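You operate a simulated robot arm through the tools that you are given. There is no shell and no other tool.

You run a simulated robot arm. Do the job below in one go: nothing can be reset, and whatever is moved stays where it is left.

JOB
Snug wheel nuts T, C and B with the blue 2 Nm wrench.
Fine: the wheel on the bench; stop at each click; wrench back on its rest; leave the other nuts. Set down upright: what you pick out.

Only the result counts: the job must be done as asked and must still hold three seconds after the hand-in. Knocking over, shifting, dropping, spilling or breaking anything else fails it.

ROBOT AND FRAMES
A 7-joint arm with a two-finger parallel gripper, fixed in place. Base frame: the origin is on the floor under the middle of its stand, x ahead of it, y to its left, z up. Lengths are in m, angles in degrees, forces in N, time in s.
It reaches about 1.479 m from its shoulder. Its first joint turns from -166.0 to 166.0 degrees. Payload 4.4 kg.
The TCP is the grasp point between the finger pads, 0.023 m short of the fingertips. In the tool frame z runs along the fingers and y along their closing line. The gripper opens to 0.094 m. The fingers are 0.038 m wide and 0.01 m thick; the gripper's body (0.054 by 0.096 m) begins 0.039 m behind the TCP.
Orientation is that of the tool frame in the base frame, as [roll, pitch, yaw] about the fixed x, y, z axes, in that order (R = Rz(yaw) Ry(pitch) Rx(roll)). With the fingers straight down and closing along the base's y, the tool's x points along the base's -x, its y along +y and its z along -z.

CONTROLS
- The arm moves only by the tool move_arm. Its argument "increments" is a list that holds one entry, the list of rows, each a list of 7 numbers: the shift along the tool's x, y, z in mm, then the turn, a rotation vector about the tool's x, y, z in degrees, then the opening, from 0 (shut) to 1 (fully open). In form: [[[tx, ty, tz, ax, ay, az, claw], ...]]. A call has 1 to 20 rows; each row shifts and turns the commanded pose from where the row before left it, along the tool's axes as they then stand. Each row takes 0.2 s and may step no farther than 0.05 m and 8.6 degrees from the row before; otherwise, or with a gripper value out of range, the whole call is refused. A pose out of reach is approached as far as the arm can. The call stops where the force on the tool passes 40 N (or 10 N more than at its start, if that is more) or the arm is blocked; 0.2 s more then pass. Each finger travels about 0.072 m/s and halts on what it meets, pressing with about 40 N; the grip force reading is that of the motor and also rises with nothing between the fingers. The clock runs only during rows and for 0.2 s after the last one: add rows that do not move to give the fingers time. The reply holds the time, the measured pose of the TCP, the force on the tool along the base axes, the opening and the grip force, in the units named above and with some noise, with the torque about the TCP (base axes, N m) and any sound that the robot's microphone picked up, and new pictures: "views" is both (left out), scene, wrist or none.
- Cameras (640 x 400 px; columns grow to the right, rows downward): "scene" is fixed at [0.0508, 0.4991, 1.4527]; the picture's right is [-0.12, -0.99, 0.00], its down [-0.66, 0.08, -0.74] and it looks along [0.74, -0.09, -0.67] (base axes); focal length 317 px, centre (320, 200). "wrist" rides on the gripper at [0.086, 0.016, -0.074] in the tool frame; the picture's right is [-0.18, 0.98, 0.00], its down [-0.58, -0.11, -0.81] and it looks along [-0.79, -0.15, 0.59] (tool axes); focal length 243 px, centre (320, 200). There is no depth. A picture from a camera that has moved, and an enlarged one, comes with that camera's place and axes in the base frame and with its lens.
- close_up(camera, box): a new picture of the part [left, top, right, bottom] of that camera's present view, enlarged. No time passes.
- hand_in(): hands the job in; it is judged then, once.

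Places have to be worked out from the pictures, the camera data and where the tool is seen. Open the gripper and draw the arm clear of the work before you hand the job in, unless the task says otherwise.

The tools are called after "Call:" as name(argument=value, ...) on one line, values as JSON. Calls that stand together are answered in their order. move_arm: Moves the arm, as the interface text tells. Its arguments: {"type":"object","properties":{"increments":{"type":"array","items":{"type":"array","items":{"type":"array","items":{"type":"number"}}}},"views":{"type":"string","enum":["both","scene","wrist","none"]}},"required":["increments"]} The other tools are called the same way: close_up (camera, box) takes an enlarged picture of a part of a camera's view; hand_in () hands the job in.

At the start:

```text
t: 0.0
tool_pos: [0.5895, 0.5077, 1.0961]
orientation: [180.0, 0.0, -180.0]
wrist_force: [-0.1, 0.0, 0.1]
torque: [-0.03, -0.04, -0.01]
width: 0.0942
gripper_force: 0.3
```

scene: 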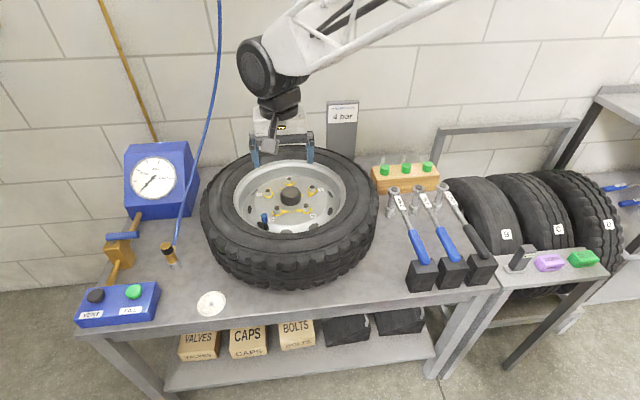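
wrist: 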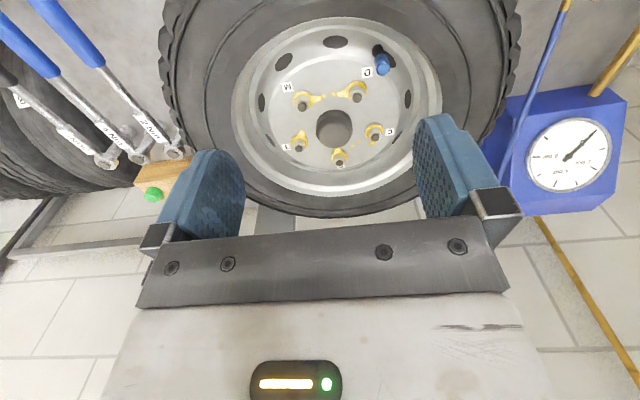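

I see the wheel with five nuts and three wrenches on rests to the right. First I look closer at the wheel, the wrenches and the labels.

Call:
close_up(camera="scene", box=[230, 150, 350, 240])

Call:
close_up(camera="scene", box=[370, 150, 510, 300])

Call:
close_up(camera="wrist", box=[240, 20, 440, 200])

Call:
close_up(camera="wrist", box=[0, 0, 200, 210])

```text
4.44 times, centred on (290, 195) of scene
camera zoom: at [0.0508, 0.4991, 1.4527], right [-0.12, -0.99, 0.0], down [-0.66, 0.08, -0.74], along [0.74, -0.09, -0.67], focal length 1409 px, centre (453, 222)
```

zoom: 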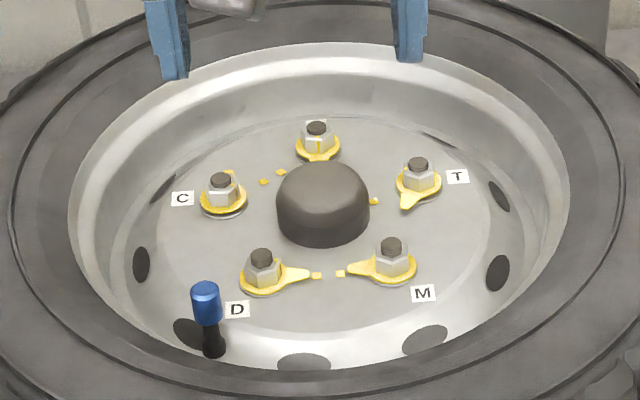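

```text
2.67 times, centred on (440, 225) of scene
camera zoom: at [0.0508, 0.4991, 1.4527], right [-0.12, -0.99, 0.0], down [-0.66, 0.08, -0.74], along [0.74, -0.09, -0.67], focal length 846 px, centre (0, 133)
```

zoom: 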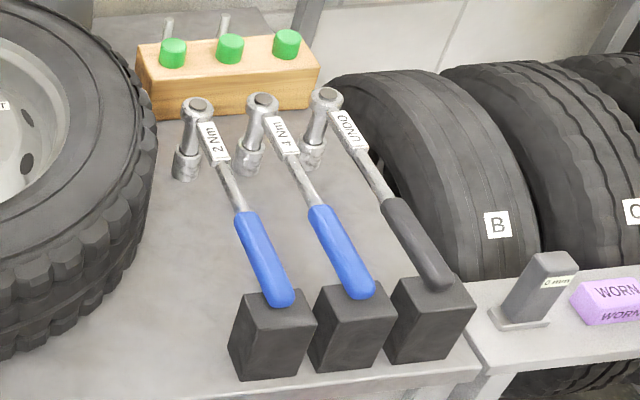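

```text
2.22 times, centred on (340, 110) of wrist
camera zoom: at [0.5031, 0.524, 1.1706], right [0.18, 0.98, 0.0], down [0.58, -0.11, 0.81], along [0.79, -0.15, -0.59], focal length 539 px, centre (276, 400)
```

zoom: 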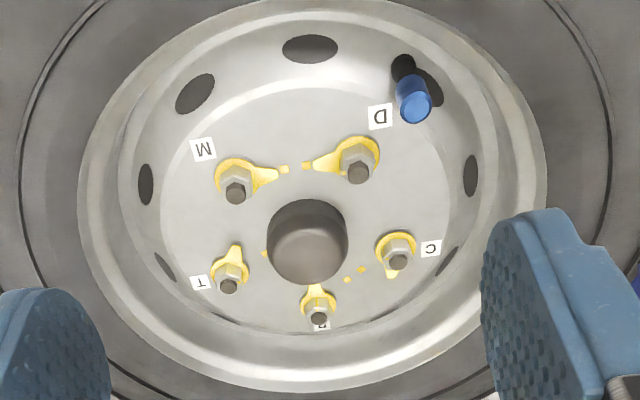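

```text
1.90 times, centred on (100, 105) of wrist
camera zoom: at [0.5031, 0.524, 1.1706], right [0.18, 0.98, 0.0], down [0.58, -0.11, 0.81], along [0.79, -0.15, -0.59], focal length 462 px, centre (739, 381)
```

zoom: 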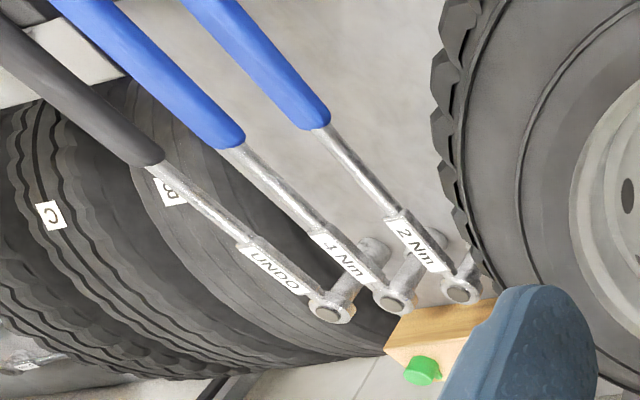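

Triangulating from both pictures: the 2 Nm wrench head is at about (0.774, 0.179, 0.814), with its handle along -x at y≈0.18 and z≈0.81. The nuts sit on a 0.07 m circle about (0.758, 0.50), with bolt tips at z≈0.847. I move above the wrench shaft at a safe height to measure it better.

Call:
move_arm(increments=[[[-7, -41, 8, 0, 0, 0, 0.6], [-7, -41, 8, 0, 0, 0, 0.6], [-7, -41, 8, 0, 0, 0, 0.6], [-7, -41, 8, 0, 0, 0, 0.6], [-7, -41, 8, 0, 0, 0, 0.6], [-7, -41, 8, 0, 0, 0, 0.6], [-7, -41, 8, 0, 0, 0, 0.6], [-7, -41, 8, 0, 0, 0, 0.6], [0, 0, 0, 0, 0, 0, 0.6]]], views="both")

```text
t: 2.0
tool_pos: [0.6459, 0.1796, 1.0328]
orientation: [-179.9, 0.0, 180.0]
wrist_force: [0.4, 0.6, -0.4]
torque: [0.02, -0.01, -0.01]
width: 0.0565
gripper_force: 0.0
camera wrist: at [0.5595, 0.1954, 1.1066], right [0.18, 0.98, 0.0], down [0.58, -0.11, 0.81], along [0.79, -0.15, -0.59], focal length 243 px, centre (320, 200)
```

scene: 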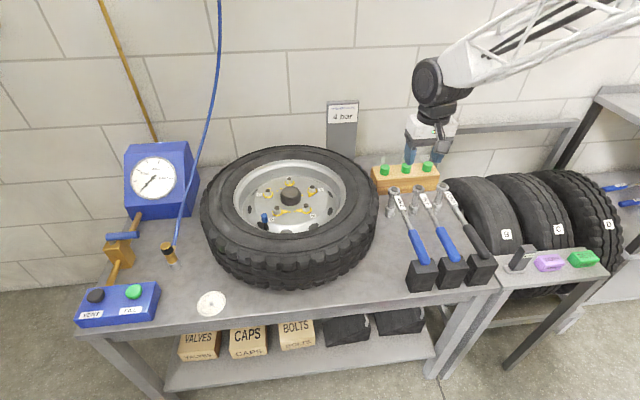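
wrist: 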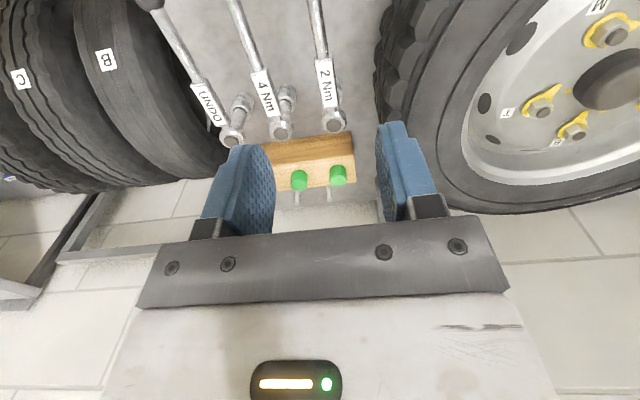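

The gripper is above the wrench line. I zoom in on the wrenches and nuts to refine the coordinates before lowering.

Call:
close_up(camera="wrist", box=[220, 0, 420, 150])

Call:
close_up(camera="scene", box=[375, 170, 455, 300])

Call:
close_up(camera="scene", box=[245, 170, 335, 225])

Call:
close_up(camera="scene", box=[190, 130, 400, 300])

```text
2.67 times, centred on (320, 75) of wrist
camera zoom: at [0.5595, 0.1954, 1.1066], right [0.18, 0.98, 0.0], down [0.58, -0.11, 0.81], along [0.79, -0.15, -0.59], focal length 647 px, centre (320, 533)
```

zoom: 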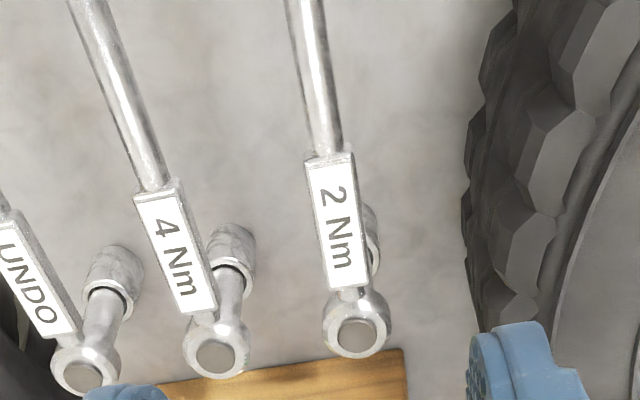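

```text
3.08 times, centred on (415, 235) of scene
camera zoom: at [0.0508, 0.4991, 1.4527], right [-0.12, -0.99, 0.0], down [-0.66, 0.08, -0.74], along [0.74, -0.09, -0.67], focal length 976 px, centre (28, 92)
```

zoom: 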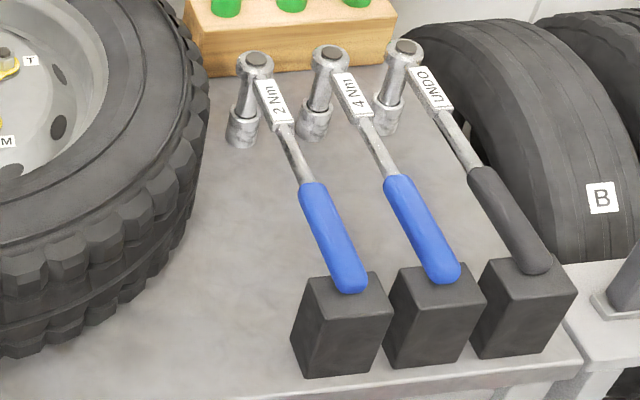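

```text
7.11 times, centred on (290, 198) of scene
camera zoom: at [0.0508, 0.4991, 1.4527], right [-0.12, -0.99, 0.0], down [-0.66, 0.08, -0.74], along [0.74, -0.09, -0.67], focal length 2255 px, centre (533, 218)
```

zoom: 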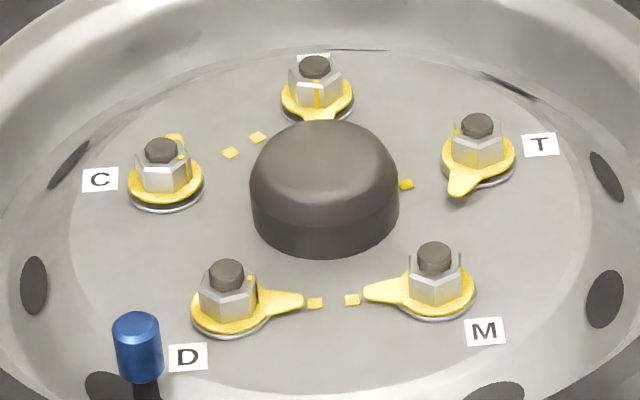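

```text
2.35 times, centred on (295, 215) of scene
camera zoom: at [0.0508, 0.4991, 1.4527], right [-0.12, -0.99, 0.0], down [-0.66, 0.08, -0.74], along [0.74, -0.09, -0.67], focal length 746 px, centre (379, 165)
```

zoom: 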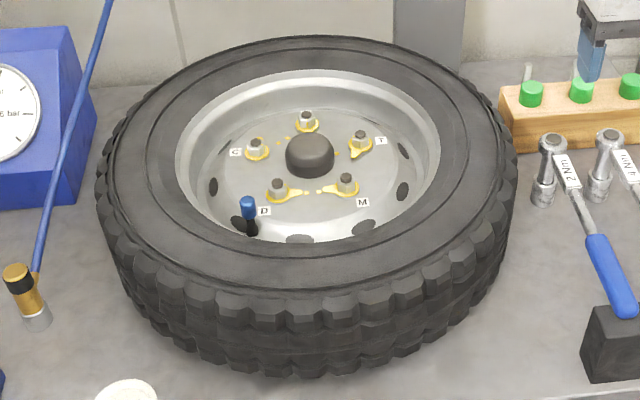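

The wrist view puts the shaft about 4 mm to the -y side of the tool, at y≈0.1757. The bare metal runs x≈0.602–0.685, between the label and the blue grip. I shift to x≈0.655, y≈0.176 and come down to z≈0.86 to check.

Call:
move_arm(increments=[[[-9, -4, 43, 0, 0, 0, 0.6], [0, 0, 43, 0, 0, 0, 0.6], [0, 0, 43, 0, 0, 0, 0.6], [0, 0, 43, 0, 0, 0, 0.6], [0, 0, 0, 0, 0, 0, 0.6]]], views="both")

```text
t: 3.2
tool_pos: [0.6531, 0.1761, 0.8612]
orientation: [180.0, -0.1, -179.9]
wrist_force: [0.2, -1.0, 0.1]
torque: [-0.05, 0.0, 0.01]
width: 0.0563
gripper_force: 0.2
camera wrist: at [0.5674, 0.1919, 0.935], right [0.18, 0.98, 0.0], down [0.58, -0.11, 0.81], along [0.79, -0.15, -0.59], focal length 243 px, centre (320, 200)
```

scene: 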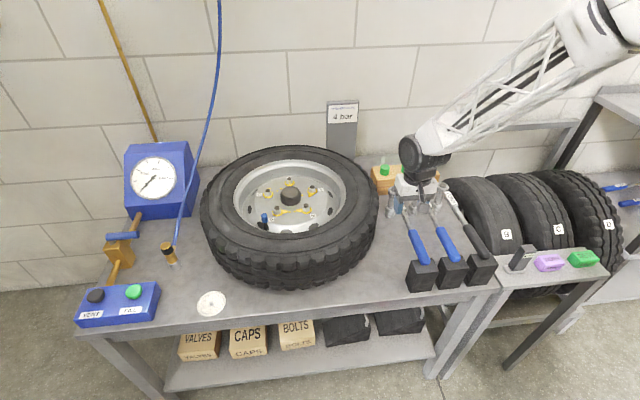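
wrist: 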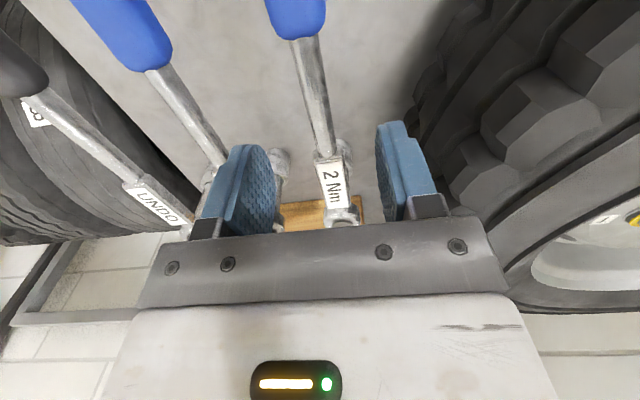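

The shaft is centred between the fingers. I lower to z≈0.806 with the pads around the shaft, then close.

Call:
move_arm(increments=[[[0, 0, 20, 0, 0, 0, 0.6], [0, 0, 20, 0, 0, 0, 0.6], [0, 0, 15, 0, 0, 0, 0.6], [0, 0, 0, 0, 0, 0, 0.6]]], views="both")

```text
t: 4.2
tool_pos: [0.6547, 0.1765, 0.8054]
orientation: [180.0, 0.0, 180.0]
wrist_force: [1.0, 0.0, 0.4]
torque: [-0.01, 0.02, -0.04]
width: 0.0564
gripper_force: 0.1
camera wrist: at [0.5682, 0.1918, 0.8799], right [0.18, 0.98, 0.0], down [0.58, -0.11, 0.81], along [0.79, -0.15, -0.59], focal length 243 px, centre (320, 200)
```

scene: 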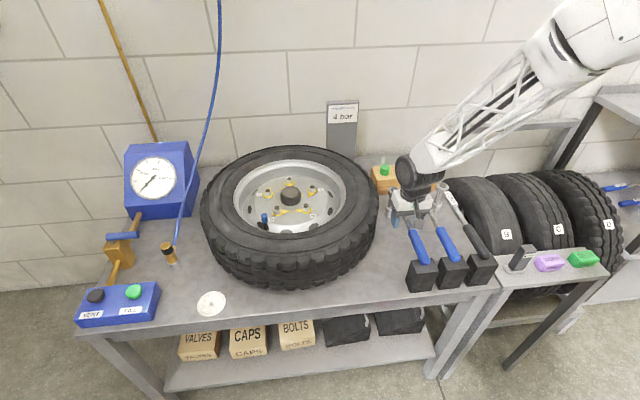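
wrist: 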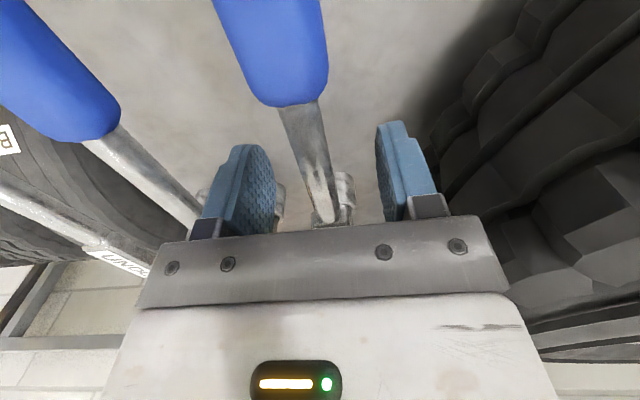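

The shaft sits at the grasp point. I close the gripper and wait for the pads to settle.

Call:
move_arm(increments=[[[0, 0, 0, 0, 0, 0, 0.3], [0, 0, 0, 0, 0, 0, 0.1], [0, 0, 0, 0, 0, 0, 0], [0, 0, 0, 0, 0, 0, 0], [0, 0, 0, 0, 0, 0, 0]]], views="both")

```text
t: 5.4
tool_pos: [0.6537, 0.1743, 0.8067]
orientation: [180.0, 0.0, 180.0]
wrist_force: [1.2, -3.4, 3.0]
torque: [-0.03, 0.0, 0.35]
width: 0.0144
gripper_force: 39.8
camera wrist: at [0.5681, 0.1917, 0.8801], right [0.18, 0.98, 0.0], down [0.58, -0.11, 0.81], along [0.79, -0.15, -0.59], focal length 243 px, centre (320, 200)
```

scene: 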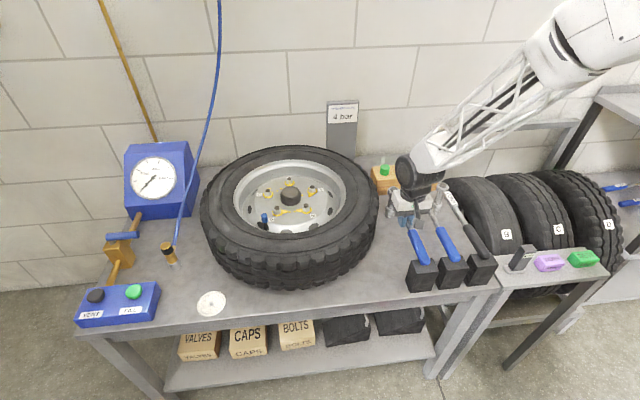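
wrist: 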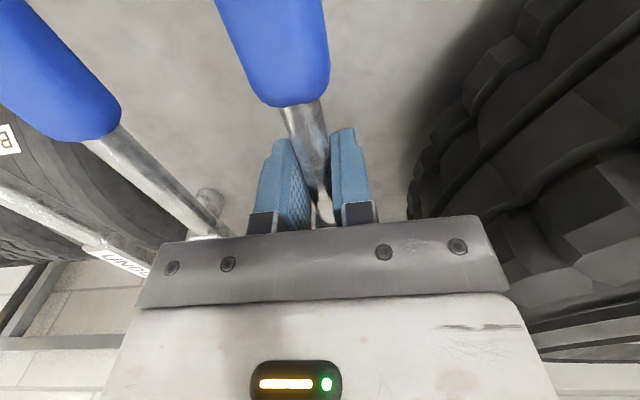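

The shaft is gripped, 14 mm wide at 40 N. I lift straight up slowly, then faster to z≈1.03, and check for tilt.

Call:
move_arm(increments=[[[0, 0, -5, 0, 0, 0, 0], [0, 0, -10, 0, 0, 0, 0], [0, 0, -15, 0, 0, 0, 0], [0, 0, -25, 0, 0, 0, 0], [0, 0, -35, 0, 0, 0, 0], [0, 0, -35, 0, 0, 0, 0], [0, 0, -35, 0, 0, 0, 0], [0, 0, -35, 0, 0, 0, 0], [0, 0, -30, 0, 0, 0, 0], [0, 0, 0, 0, 0, 0, 0], [0, 0, 0, 0, 0, 0, 0]]], views="both")

```text
t: 7.8
tool_pos: [0.6538, 0.1753, 1.0309]
orientation: [180.0, -0.1, 180.0]
wrist_force: [-0.2, 0.3, -5.6]
torque: [-0.02, 0.09, -0.02]
width: 0.0139
gripper_force: 40.3
camera wrist: at [0.5681, 0.1911, 1.1046], right [0.18, 0.98, 0.0], down [0.58, -0.11, 0.81], along [0.79, -0.15, -0.59], focal length 243 px, centre (320, 200)
```

scene: 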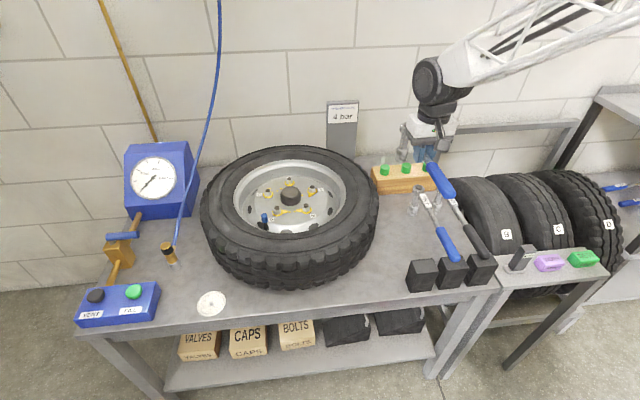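
wrist: 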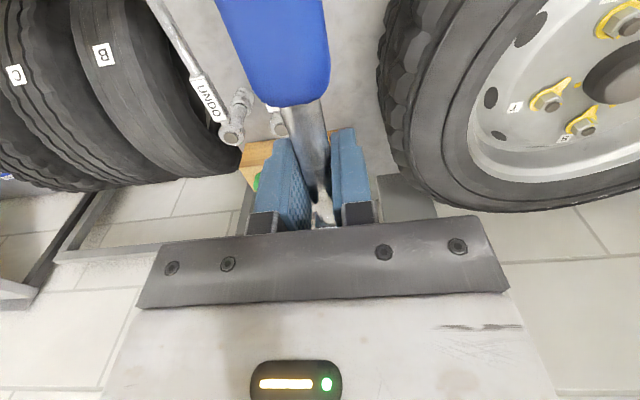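

The wrench weighs about 5.6 N and hangs nearly balanced (0.09 N m), so it shouldn't tilt. I zoom in to measure the socket axis relative to the TCP.

Call:
close_up(camera="scene", box=[385, 100, 475, 210])

Call:
close_up(camera="scene", box=[255, 175, 325, 220])

Call:
close_up(camera="wrist", box=[480, 0, 640, 160])

```text
3.64 times, centred on (430, 155) of scene
camera zoom: at [0.0508, 0.4991, 1.4527], right [-0.12, -0.99, 0.0], down [-0.66, 0.08, -0.74], along [0.74, -0.09, -0.67], focal length 1153 px, centre (-80, 364)
```

zoom: 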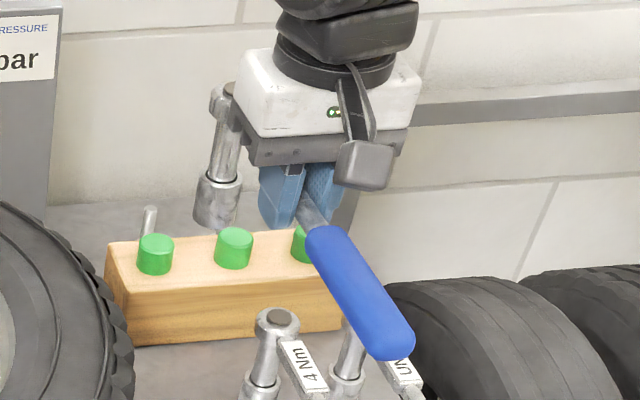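

```text
8.89 times, centred on (290, 198) of scene
camera zoom: at [0.0508, 0.4991, 1.4527], right [-0.12, -0.99, 0.0], down [-0.66, 0.08, -0.74], along [0.74, -0.09, -0.67], focal length 2818 px, centre (587, 222)
```

zoom: 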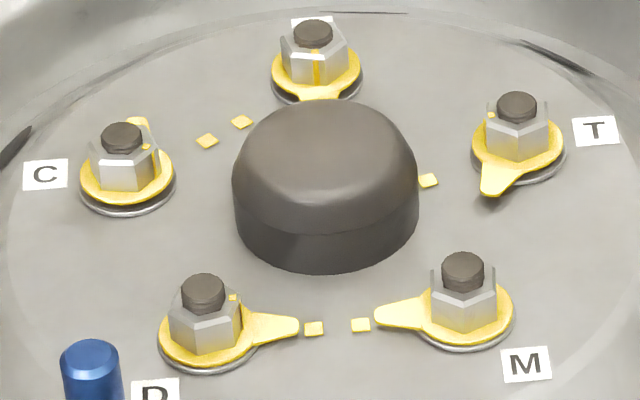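

```text
2.50 times, centred on (560, 80) of wrist
camera zoom: at [0.5681, 0.1911, 1.1046], right [0.18, 0.98, 0.0], down [0.58, -0.11, 0.81], along [0.79, -0.15, -0.59], focal length 606 px, centre (-280, 500)
```

zoom: 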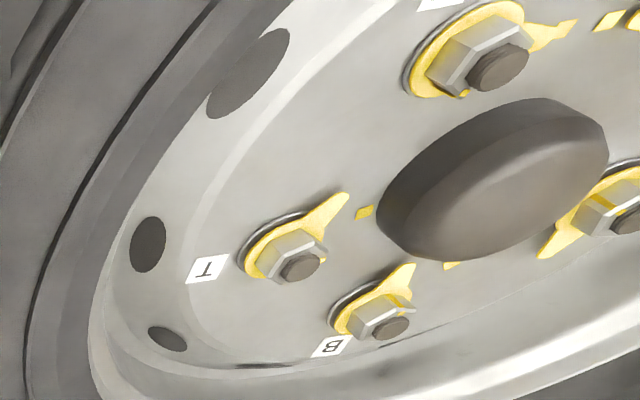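

The close-ups are rendered at full resolution, so I zoom tightly on each target nut to read its hex orientation and pointer angle, and on the socket.

Call:
close_up(camera="scene", box=[259, 184, 279, 200])

Call:
close_up(camera="scene", box=[280, 173, 300, 189])

Call:
close_up(camera="scene", box=[302, 181, 322, 197])

Call:
close_up(camera="scene", box=[395, 115, 435, 170])

```text
16.00 times, centred on (269, 192) of scene
camera zoom: at [0.0508, 0.4991, 1.4527], right [-0.12, -0.99, 0.0], down [-0.66, 0.08, -0.74], along [0.74, -0.09, -0.67], focal length 5073 px, centre (1136, 328)
```

zoom: 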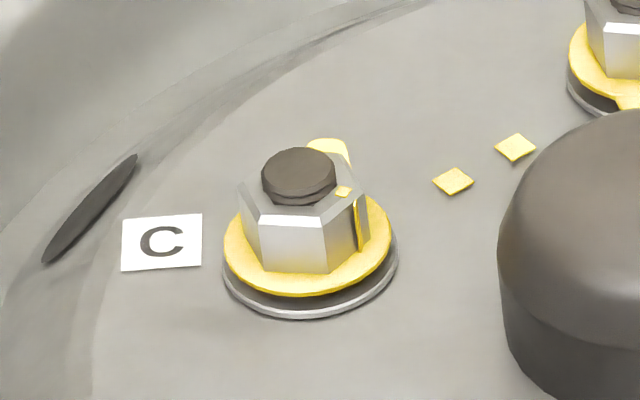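

```text
16.00 times, centred on (290, 181) of scene
camera zoom: at [0.0508, 0.4991, 1.4527], right [-0.12, -0.99, 0.0], down [-0.66, 0.08, -0.74], along [0.74, -0.09, -0.67], focal length 5073 px, centre (800, 504)
```

zoom: 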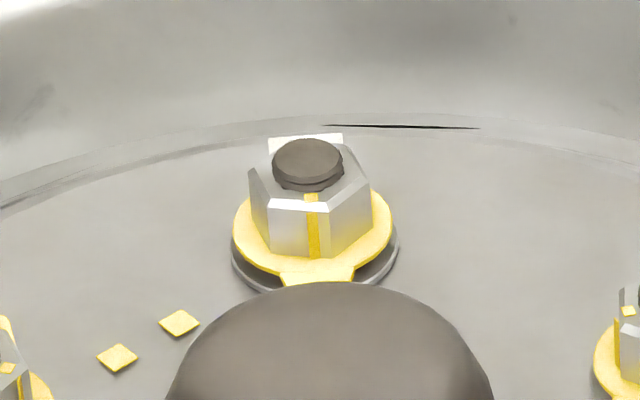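

```text
16.00 times, centred on (312, 189) of scene
camera zoom: at [0.0508, 0.4991, 1.4527], right [-0.12, -0.99, 0.0], down [-0.66, 0.08, -0.74], along [0.74, -0.09, -0.67], focal length 5073 px, centre (448, 376)
```

zoom: 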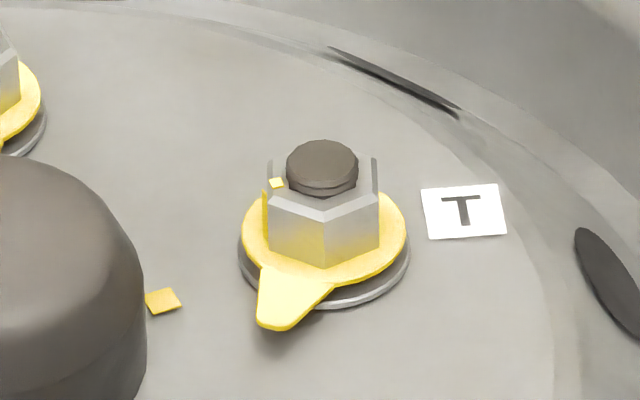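

```text
7.27 times, centred on (415, 142) of scene
camera zoom: at [0.0508, 0.4991, 1.4527], right [-0.12, -0.99, 0.0], down [-0.66, 0.08, -0.74], along [0.74, -0.09, -0.67], focal length 2306 px, centre (-371, 618)
```

zoom: 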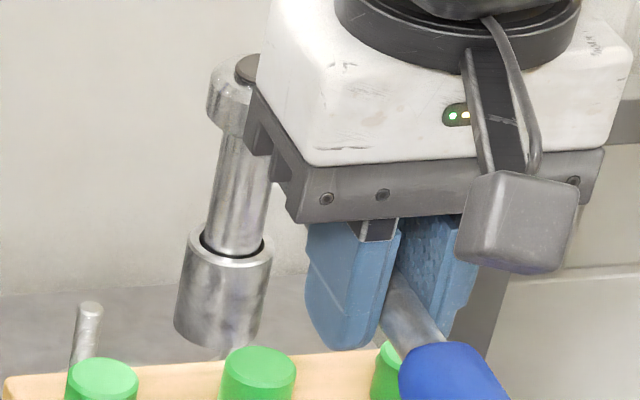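

The nuts have hex corners near azimuth 17° (B), -2° (T) and about 24° (C), modulo 60°. I zoom in harder on the socket to check that it hangs vertically and to pin down its axis.

Call:
close_up(camera="scene", box=[404, 118, 428, 152])

Call:
close_up(camera="scene", box=[405, 180, 435, 220])

```text
11.76 times, centred on (416, 135) of scene
camera zoom: at [0.0508, 0.4991, 1.4527], right [-0.12, -0.99, 0.0], down [-0.66, 0.08, -0.74], along [0.74, -0.09, -0.67], focal length 3730 px, centre (-809, 965)
```

zoom: 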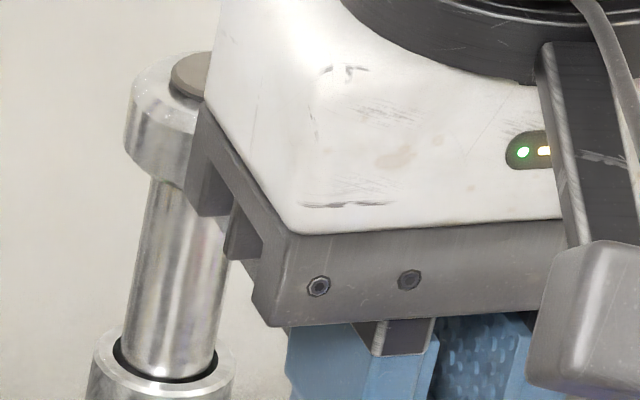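

```text
10.00 times, centred on (420, 200) of scene
camera zoom: at [0.0508, 0.4991, 1.4527], right [-0.12, -0.99, 0.0], down [-0.66, 0.08, -0.74], along [0.74, -0.09, -0.67], focal length 3171 px, centre (-680, 200)
```

zoom: 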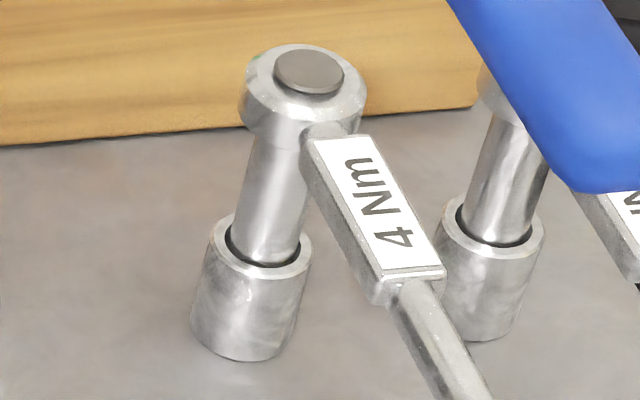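

The 2 Nm socket hangs just as upright as the 4 Nm one on its rest, about 0.125 m ahead of the TCP. I carry it over nut T with the handle turned to azimuth ≈208° and hover about 2–3 cm above the bolt to compare them in the picture.

Call:
move_arm(increments=[[[-3, 20, 0, 0, 0, 0, 0], [-3, 40, 0, 0, 0, 0, 0], [-3, 40, 0, 0, 0, 0, 0], [-3, 40, 0, 0, 0, 0, 0], [-3, 38, 0, 0, 0, 0, 0], [0, 20, 0, 0, 0, 0, 0], [0, 0, 0, 0, 0, -7.1, 0], [0, 0, 0, 0, 0, -7.1, 0], [0, 0, 0, 0, 0, -7.1, 0], [0, 0, 0, 0, 0, -7.1, 0], [0, 0, 20, 0, 0, 0, 0], [0, 0, 20, 0, 0, 0, 0], [0, 0, 0, 0, 0, 0, 0], [0, 0, 0, 0, 0, 0, 0]]], views="both")

Call:
close_up(camera="scene", box=[295, 155, 335, 200])

```text
t: 10.8
tool_pos: [0.6697, 0.375, 0.99]
orientation: [-179.9, 0.0, -151.5]
wrist_force: [-0.3, 0.0, -6.3]
torque: [-0.04, 0.1, 0.02]
width: 0.0144
gripper_force: 40.3
camera wrist: at [0.5855, 0.347, 1.0641], right [-0.31, 0.95, 0.0], down [0.56, 0.18, 0.81], along [0.77, 0.25, -0.59], focal length 243 px, centre (320, 200)
```

scene: 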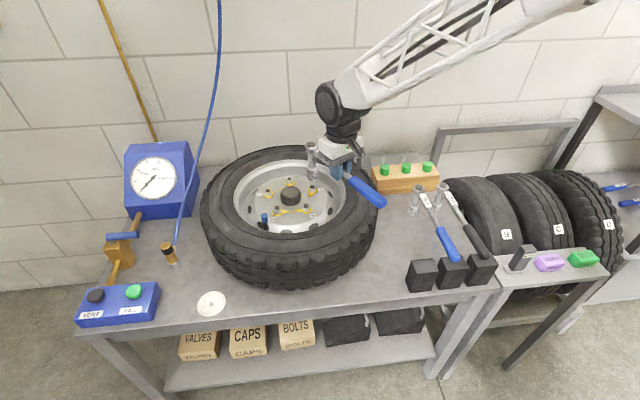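
wrist: 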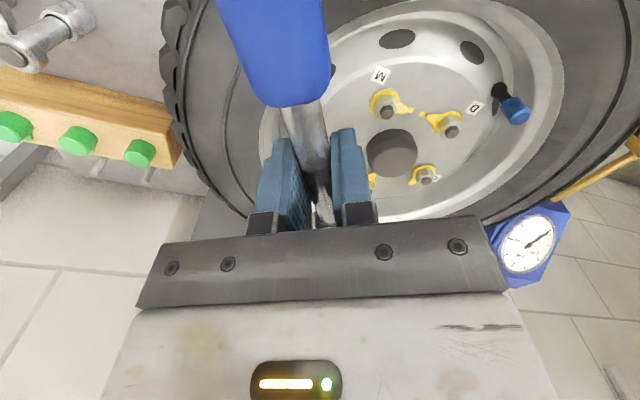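

```text
8.89 times, centred on (315, 178) of scene
camera zoom: at [0.0508, 0.4991, 1.4527], right [-0.12, -0.99, 0.0], down [-0.66, 0.08, -0.74], along [0.74, -0.09, -0.67], focal length 2818 px, centre (364, 400)
```

zoom: 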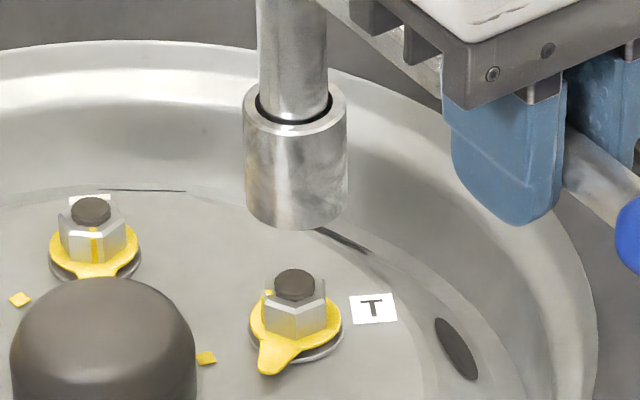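

The socket sits almost exactly over nut T, about 1 mm off in y. I nudge +1 mm in y, lower 28 mm, and check the alignment again just above the bolt.

Call:
move_arm(increments=[[[-0.5, 0.9, 10, 0, 0, 0, 0], [0, 0, 10, 0, 0, 0, 0], [0, 0, 8, 0, 0, 0, 0], [0, 0, 0, 0, 0, 0, 0], [0, 0, 0, 0, 0, 0, 0]]], views="none")

Call:
close_up(camera="scene", box=[302, 178, 322, 196])

Call:
close_up(camera="scene", box=[290, 150, 390, 220])

```text
t: 12.0
tool_pos: [0.6703, 0.3751, 0.9622]
orientation: [180.0, 0.0, -151.6]
wrist_force: [0.1, 1.1, -6.3]
torque: [-0.03, 0.12, 0.01]
width: 0.0143
gripper_force: 39.8
```

```text
16.00 times, centred on (312, 187) of scene
camera zoom: at [0.0508, 0.4991, 1.4527], right [-0.12, -0.99, 0.0], down [-0.66, 0.08, -0.74], along [0.74, -0.09, -0.67], focal length 5073 px, centre (448, 408)
```

zoom: 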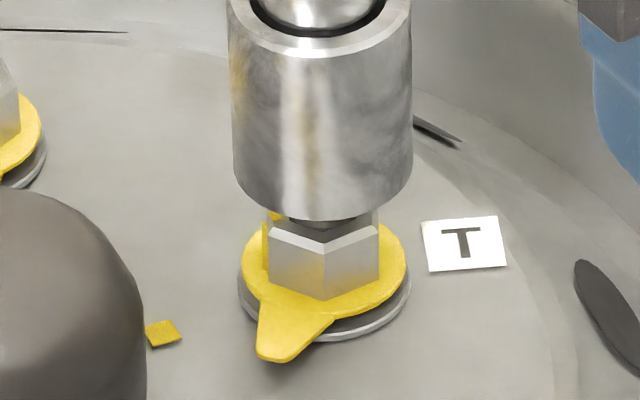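

```text
5.71 times, centred on (340, 185) of scene
camera zoom: at [0.0508, 0.4991, 1.4527], right [-0.12, -0.99, 0.0], down [-0.66, 0.08, -0.74], along [0.74, -0.09, -0.67], focal length 1812 px, centre (206, 286)
```

zoom: 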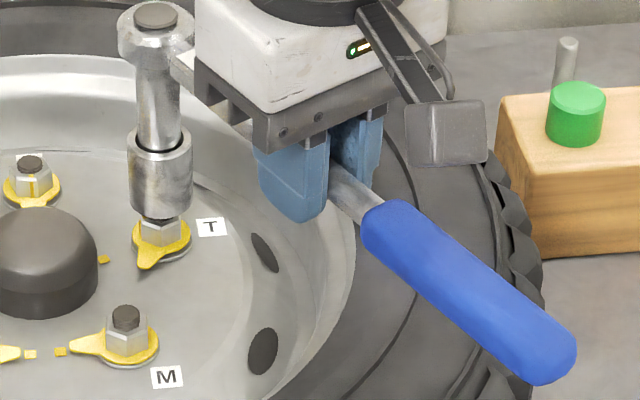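

The socket is concentric with bolt T in the image and its bottom is about 8 mm above the bolt tip. I lower 15 mm in small steps and watch the force.

Call:
move_arm(increments=[[[0, 0, 3, 0, 0, 0, 0], [0, 0, 3, 0, 0, 0, 0], [0, 0, 3, 0, 0, 0, 0], [0, 0, 3, 0, 0, 0, 0], [0, 0, 3, 0, 0, 0, 0], [0, 0, 0, 0, 0, 0, 0]]], views="none")

Call:
close_up(camera="scene", box=[302, 178, 322, 196])

```text
t: 13.4
tool_pos: [0.6713, 0.3763, 0.9478]
orientation: [-180.0, -0.1, -151.7]
wrist_force: [2.2, 1.0, -2.3]
torque: [0.19, -0.66, -0.12]
width: 0.0143
gripper_force: 40.7
```

```text
16.00 times, centred on (312, 187) of scene
camera zoom: at [0.0508, 0.4991, 1.4527], right [-0.12, -0.99, 0.0], down [-0.66, 0.08, -0.74], along [0.74, -0.09, -0.67], focal length 5073 px, centre (448, 408)
```

zoom: 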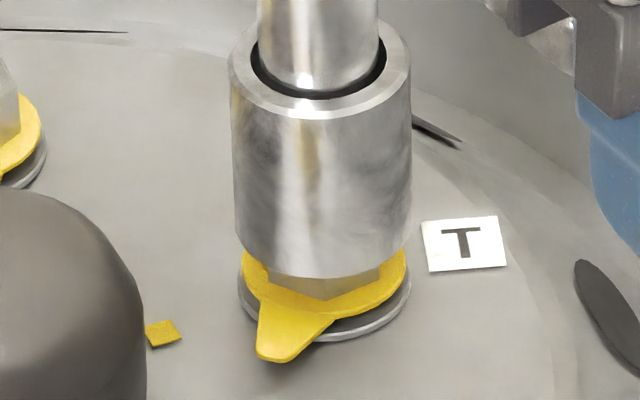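

Contact is at about z=0.9478 (socket bottom ≈0.841) with only a few newtons, so the socket is resting on the nut's top corners. I keep a light press and turn clockwise about the socket axis in 1.5° steps to find where the hex drops in.

Call:
move_arm(increments=[[[-0.04, 3.27, 0.5, 0, 0, 1.5, 0], [-0.04, 3.27, 0.3, 0, 0, 1.5, 0], [-0.04, 3.27, 0.2, 0, 0, 1.5, 0], [-0.04, 3.27, 0, 0, 0, 1.5, 0], [0, 0, 0, 0, 0, 0, 0]]], views="none")

Call:
close_up(camera="scene", box=[302, 178, 322, 196])

```text
t: 14.6
tool_pos: [0.6642, 0.3882, 0.9462]
orientation: [-180.0, 0.1, -157.6]
wrist_force: [6.7, 4.4, -3.1]
torque: [0.55, -1.19, 0.18]
width: 0.0147
gripper_force: 39.9
```

```text
16.00 times, centred on (312, 187) of scene
camera zoom: at [0.0508, 0.4991, 1.4527], right [-0.12, -0.99, 0.0], down [-0.66, 0.08, -0.74], along [0.74, -0.09, -0.67], focal length 5073 px, centre (448, 408)
```

zoom: 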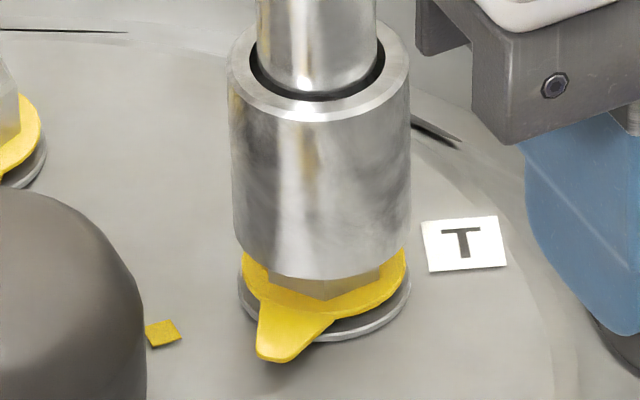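

The lateral reaction (6.7, 4.4 N) acts at the socket's lower end, so the nut is pressing the inner wall on the +x+y side. The socket needs to go about 1.8 mm further outward along the handle, so I shift it and read again.

Call:
move_arm(increments=[[[-0.9, 0.2, 0, 0, 0, 0, 0], [-0.9, 0.2, 0, 0, 0, 0, 0], [0, 0, 0, 0, 0, 0, 0], [0, 0, 0, 0, 0, 0, 0]]], views="none")

```text
t: 15.6
tool_pos: [0.665, 0.3887, 0.9465]
orientation: [-180.0, 0.1, -157.5]
wrist_force: [0.2, -0.1, -6.0]
torque: [-0.03, 0.05, -0.01]
width: 0.0145
gripper_force: 40.2
```

The contact has gone, so the socket is now free around the nut top. I lower in 2 mm steps.

Call:
move_arm(increments=[[[0, 0, 2, 0, 0, 0, 0], [0, 0, 2, 0, 0, 0, 0], [0, 0, 0, 0, 0, 0, 0]]], views="none")

Call:
close_up(camera="scene", box=[302, 178, 322, 196])

```text
t: 16.4
tool_pos: [0.6657, 0.3881, 0.943]
orientation: [179.9, 0.2, -157.5]
wrist_force: [3.2, 1.4, 1.6]
torque: [0.49, -1.3, -0.01]
width: 0.0144
gripper_force: 40.0
```

```text
16.00 times, centred on (312, 187) of scene
camera zoom: at [0.0508, 0.4991, 1.4527], right [-0.12, -0.99, 0.0], down [-0.66, 0.08, -0.74], along [0.74, -0.09, -0.67], focal length 5073 px, centre (448, 408)
```

zoom: 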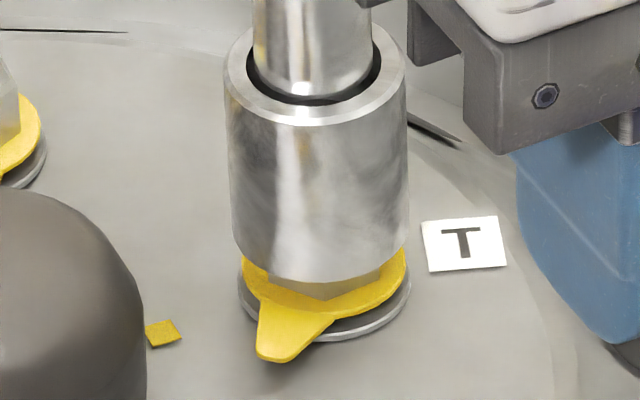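

Contact again at z≈0.943 with about 7.6 N, the socket bottom now well down the nut in the picture. I rotate 6° clockwise about the socket axis to see whether the hex drops or the nut's pointer starts to follow.

Call:
move_arm(increments=[[[-0.04, 3.3, 0, 0, 0, 1.5, 0], [-0.04, 3.3, 0, 0, 0, 1.5, 0], [-0.04, 3.3, 0, 0, 0, 1.5, 0], [-0.04, 3.3, 0, 0, 0, 1.5, 0], [0, 0, 0, 0, 0, 0, 0]]], views="none")

Call:
close_up(camera="scene", box=[302, 178, 322, 196])

```text
t: 17.6
tool_pos: [0.6598, 0.3997, 0.9415]
orientation: [180.0, 0.1, -163.6]
wrist_force: [5.9, 1.2, -1.0]
torque: [0.3, -1.16, -0.02]
width: 0.0146
gripper_force: 40.7
```

```text
16.00 times, centred on (312, 187) of scene
camera zoom: at [0.0508, 0.4991, 1.4527], right [-0.12, -0.99, 0.0], down [-0.66, 0.08, -0.74], along [0.74, -0.09, -0.67], focal length 5073 px, centre (448, 408)
```

zoom: 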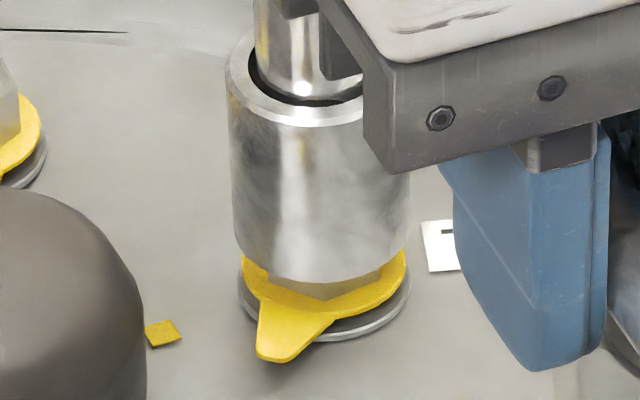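

z is creeping down and the reaction still points +x (5.9 N), so the socket needs slightly more +x. I shift 1.2 mm in +x and read again.

Call:
move_arm(increments=[[[-0.6, -0.1, 0, 0, 0, 0, 0], [-0.6, -0.1, 0, 0, 0, 0, 0], [0, 0, 0, 0, 0, 0, 0], [0, 0, 0, 0, 0, 0, 0]]], views="none")

```text
t: 18.6
tool_pos: [0.6612, 0.4003, 0.9426]
orientation: [-180.0, 0.0, -163.6]
wrist_force: [-0.3, 0.2, -5.8]
torque: [-0.03, 0.11, -0.02]
width: 0.0144
gripper_force: 40.0
```

Free again. I lower 3 mm more.

Call:
move_arm(increments=[[[0, 0, 1, 0, 0, 0, 0], [0, 0, 1, 0, 0, 0, 0], [0, 0, 1, 0, 0, 0, 0], [0, 0, 0, 0, 0, 0, 0]]], views="none")

Call:
close_up(camera="scene", box=[302, 178, 322, 196])

```text
t: 19.6
tool_pos: [0.6617, 0.4013, 0.9398]
orientation: [-180.0, -0.1, -163.5]
wrist_force: [0.1, -0.4, -7.2]
torque: [-0.04, 0.09, 0.03]
width: 0.0142
gripper_force: 39.5
```

```text
16.00 times, centred on (312, 187) of scene
camera zoom: at [0.0508, 0.4991, 1.4527], right [-0.12, -0.99, 0.0], down [-0.66, 0.08, -0.74], along [0.74, -0.09, -0.67], focal length 5073 px, centre (448, 408)
```

zoom: 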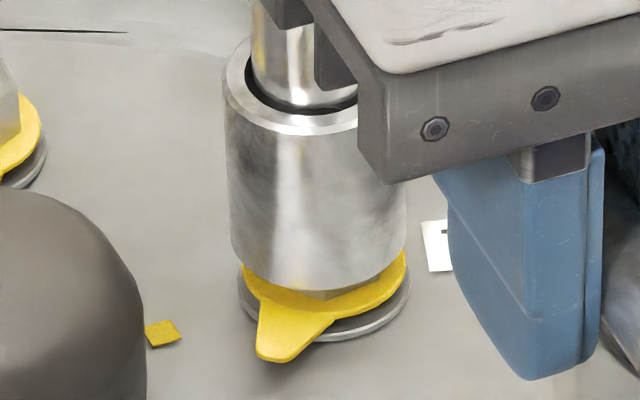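

Still free and the nut is now almost covered. The socket looks about 0.6 mm too far +y, so I correct that slightly and lower further.

Call:
move_arm(increments=[[[0.15, -0.5, 1, 0, 0, 0, 0], [0, 0, 1, 0, 0, 0, 0], [0, 0, 1, 0, 0, 0, 0], [0, 0, 1, 0, 0, 0, 0], [0, 0, 0, 0, 0, 0, 0]]], views="none")

Call:
close_up(camera="scene", box=[302, 178, 322, 196])

```text
t: 20.8
tool_pos: [0.6604, 0.3991, 0.9353]
orientation: [180.0, -0.1, -163.5]
wrist_force: [-0.3, 0.2, -6.6]
torque: [-0.02, 0.12, -0.03]
width: 0.0144
gripper_force: 39.7
```

```text
16.00 times, centred on (312, 187) of scene
camera zoom: at [0.0508, 0.4991, 1.4527], right [-0.12, -0.99, 0.0], down [-0.66, 0.08, -0.74], along [0.74, -0.09, -0.67], focal length 5073 px, centre (448, 408)
```

zoom: 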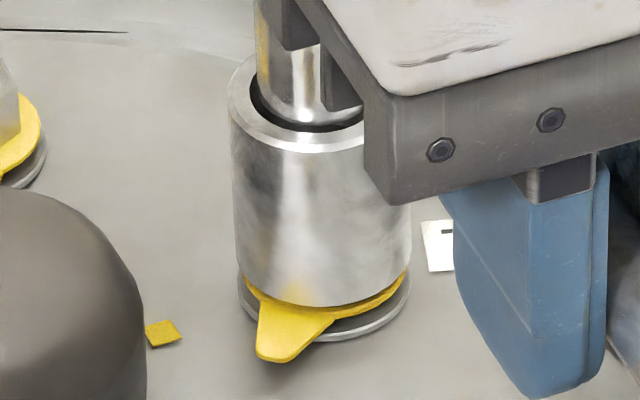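

The nut is fully covered and there is still no contact force. I lower 2 mm more to find the seat.

Call:
move_arm(increments=[[[0, 0, 1, 0, 0, 0, 0], [0, 0, 1, 0, 0, 0, 0], [0, 0, 0, 0, 0, 0, 0]]], views="none")

```text
t: 21.6
tool_pos: [0.6612, 0.3998, 0.9329]
orientation: [180.0, 0.0, -163.7]
wrist_force: [-0.1, 0.1, -6.7]
torque: [-0.01, 0.1, -0.01]
width: 0.0143
gripper_force: 40.0
```

The socket is down over the nut and unloaded. I begin turning clockwise in small steps, watching torque, sound and the pointer.

Call:
move_arm(increments=[[[-0.04, 3.29, 0, 0, 0, 1.5, 0], [-0.04, 3.29, 0, 0, 0, 1.5, 0], [-0.04, 3.29, 0, 0, 0, 1.5, 0], [-0.04, 3.29, 0, 0, 0, 1.5, 0]]], views="none")

Call:
close_up(camera="scene", box=[302, 178, 322, 196])

```text
t: 22.6
tool_pos: [0.6581, 0.4123, 0.9321]
orientation: [-180.0, 0.1, -169.5]
wrist_force: [1.8, -1.2, -7.6]
torque: [-0.08, -0.01, 0.08]
width: 0.0145
gripper_force: 40.3
```

```text
16.00 times, centred on (312, 187) of scene
camera zoom: at [0.0508, 0.4991, 1.4527], right [-0.12, -0.99, 0.0], down [-0.66, 0.08, -0.74], along [0.74, -0.09, -0.67], focal length 5073 px, centre (448, 408)
```

zoom: 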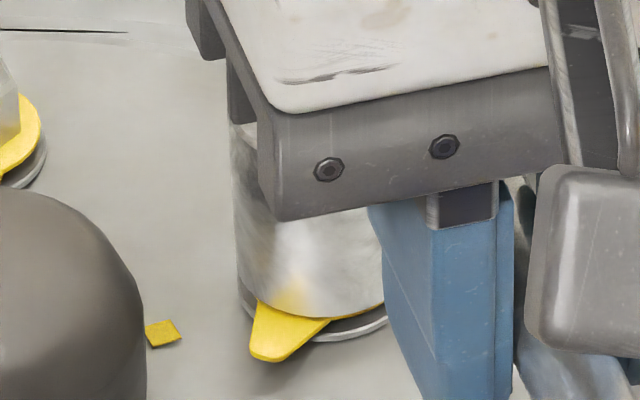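

The pointer has started to move with the socket, so it's engaged and drag is very low. By my estimate the pointer needs about 40° more to reach its dot. I continue 12° and check.

Call:
move_arm(increments=[[[-0.08, 4.38, 0, 0, 0, 2, 0], [-0.08, 4.38, 0, 0, 0, 2, 0], [-0.08, 4.38, 0, 0, 0, 2, 0], [-0.08, 4.38, 0, 0, 0, 2, 0], [-0.08, 4.38, 0, 0, 0, 2, 0], [-0.08, 4.38, 0, 0, 0, 2, 0]]], views="none")

Call:
close_up(camera="scene", box=[302, 178, 322, 196])

```text
t: 24.0
tool_pos: [0.6577, 0.4392, 0.933]
orientation: [-180.0, -0.1, 178.3]
wrist_force: [2.0, 0.4, -6.6]
torque: [-0.03, -0.13, 0.58]
width: 0.0146
gripper_force: 40.1
```

```text
16.00 times, centred on (312, 187) of scene
camera zoom: at [0.0508, 0.4991, 1.4527], right [-0.12, -0.99, 0.0], down [-0.66, 0.08, -0.74], along [0.74, -0.09, -0.67], focal length 5073 px, centre (448, 408)
```

zoom: 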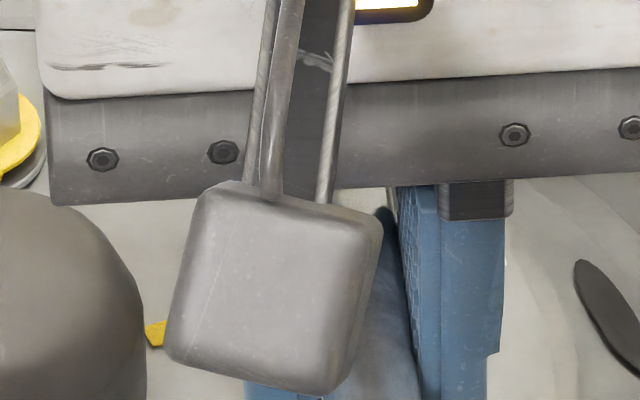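

Resistance at the nut is now about 0.55 N m at φ≈178°. I continue in 1° steps in short calls, listening for the click.

Call:
move_arm(increments=[[[-0.02, 2.19, 0, 0, 0, 1, 0], [-0.02, 2.19, 0, 0, 0, 1, 0], [-0.02, 2.19, 0, 0, 0, 1, 0]]], views="wrist")

```text
t: 24.8
tool_pos: [0.6579, 0.4452, 0.9336]
orientation: [-179.9, 0.0, 175.3]
wrist_force: [6.2, 0.4, -4.7]
torque: [0.04, -0.73, 0.94]
width: 0.0147
gripper_force: 40.2
camera wrist: at [0.5723, 0.4684, 1.0075], right [0.26, 0.97, 0.0], down [0.57, -0.15, 0.81], along [0.78, -0.21, -0.59], focal length 243 px, centre (320, 200)
```

wrist: 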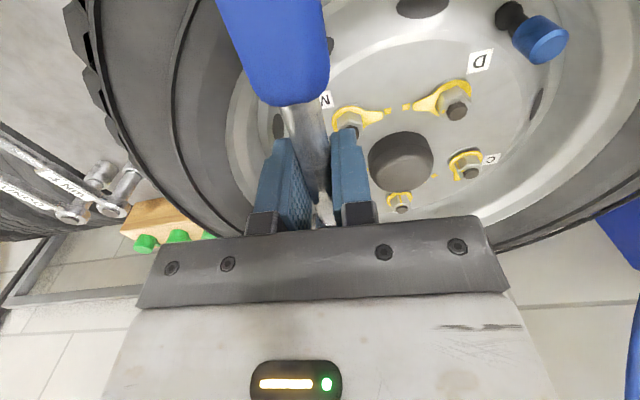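

Torque about the nut is now about 0.83 N m, rising about 0.1 N m per degree. I relieve the +x side load slightly and go on 3°.

Call:
move_arm(increments=[[[-0.5, 2.19, 0, 0, 0, 1, 0], [-0.02, 2.19, 0, 0, 0, 1, 0], [-0.02, 2.19, 0, 0, 0, 1, 0]]], views="none")

```text
t: 25.6
tool_pos: [0.6582, 0.4525, 0.9335]
orientation: [-180.0, 0.0, 172.4]
wrist_force: [0.6, -0.5, -6.0]
torque: [0.0, 0.13, 0.9]
width: 0.0147
gripper_force: 40.1
```

Torque is about 0.95 N m and the side load is gone. Another 3°.

Call:
move_arm(increments=[[[-0.02, 2.19, 0, 0, 0, 1, 0], [-0.02, 2.19, 0, 0, 0, 1, 0], [-0.02, 2.19, 0, 0, 0, 1, 0]]], views="none")

```text
t: 26.4
tool_pos: [0.6593, 0.4597, 0.9339]
orientation: [179.9, 0.0, 169.5]
wrist_force: [-0.2, 0.3, -5.3]
torque: [0.0, 0.1, 1.0]
width: 0.0143
gripper_force: 40.0
```

Torque has plateaued near 1.0 N m, which could be prevailing drag or the shaft slipping in the pads. I look at the pointer and the grip.

Call:
close_up(camera="wrist", box=[240, 80, 420, 240])

Call:
close_up(camera="scene", box=[280, 165, 340, 205])

```text
2.50 times, centred on (330, 160) of wrist
camera zoom: at [0.5776, 0.4905, 1.0077], right [0.36, 0.93, 0.0], down [0.55, -0.21, 0.81], along [0.75, -0.29, -0.59], focal length 606 px, centre (295, 300)
```

zoom: 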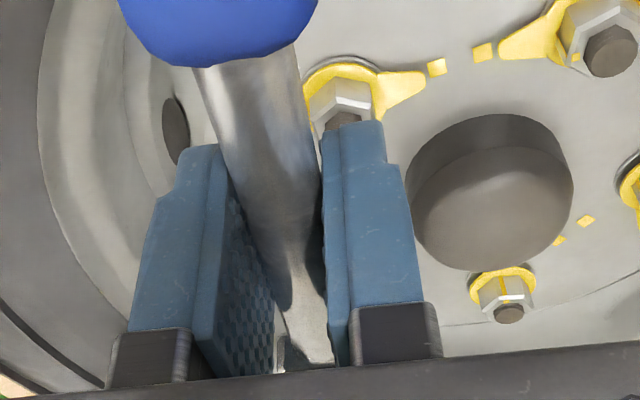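

```text
10.00 times, centred on (310, 185) of scene
camera zoom: at [0.0508, 0.4991, 1.4527], right [-0.12, -0.99, 0.0], down [-0.66, 0.08, -0.74], along [0.74, -0.09, -0.67], focal length 3171 px, centre (420, 350)
```

zoom: 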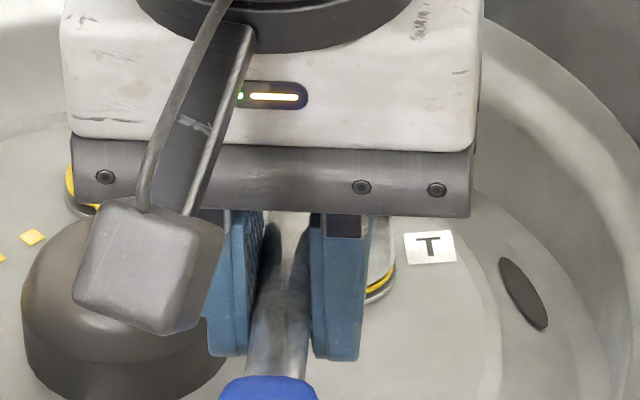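

The shaft still lies in the pads as before, so there's no slip, and the nut is turning against about 1 N m. I continue in 1° steps.

Call:
move_arm(increments=[[[-0.02, 2.19, 0, 0, 0, 1, 0], [-0.02, 2.19, 0, 0, 0, 1, 0], [-0.02, 2.19, 0, 0, 0, 1, 0]]], views="none")

```text
t: 27.2
tool_pos: [0.6604, 0.4657, 0.9337]
orientation: [-179.9, -0.1, 166.4]
wrist_force: [2.6, -2.4, -4.8]
torque: [-0.13, -0.21, 1.0]
width: 0.0146
gripper_force: 40.5
```

Torque at the nut is about 1.2 N m. I continue 3°.

Call:
move_arm(increments=[[[-0.02, 2.19, 0, 0, 0, 1, 0], [-0.02, 2.19, 0, 0, 0, 1, 0], [-0.02, 2.19, 0, 0, 0, 1, 0]]], views="none")

```text
t: 28.0
tool_pos: [0.6629, 0.4715, 0.932]
orientation: [180.0, 0.1, 163.5]
wrist_force: [10.5, -2.1, -5.9]
torque: [-0.19, -0.87, 1.27]
width: 0.0145
gripper_force: 40.1
```

Side load has grown to 10 N in +x. I relieve it with a 1 mm +x shift while continuing 2°.

Call:
move_arm(increments=[[[-1.0, 2.4, 0, 0, 0, 1, 0], [-0.02, 2.19, 0, 0, 0, 1, 0]]], views="none")

```text
t: 28.6
tool_pos: [0.6635, 0.476, 0.9336]
orientation: [180.0, 0.0, 161.4]
wrist_force: [0.6, 0.2, -6.3]
torque: [0.04, 0.12, 1.33]
width: 0.0142
gripper_force: 40.0
```

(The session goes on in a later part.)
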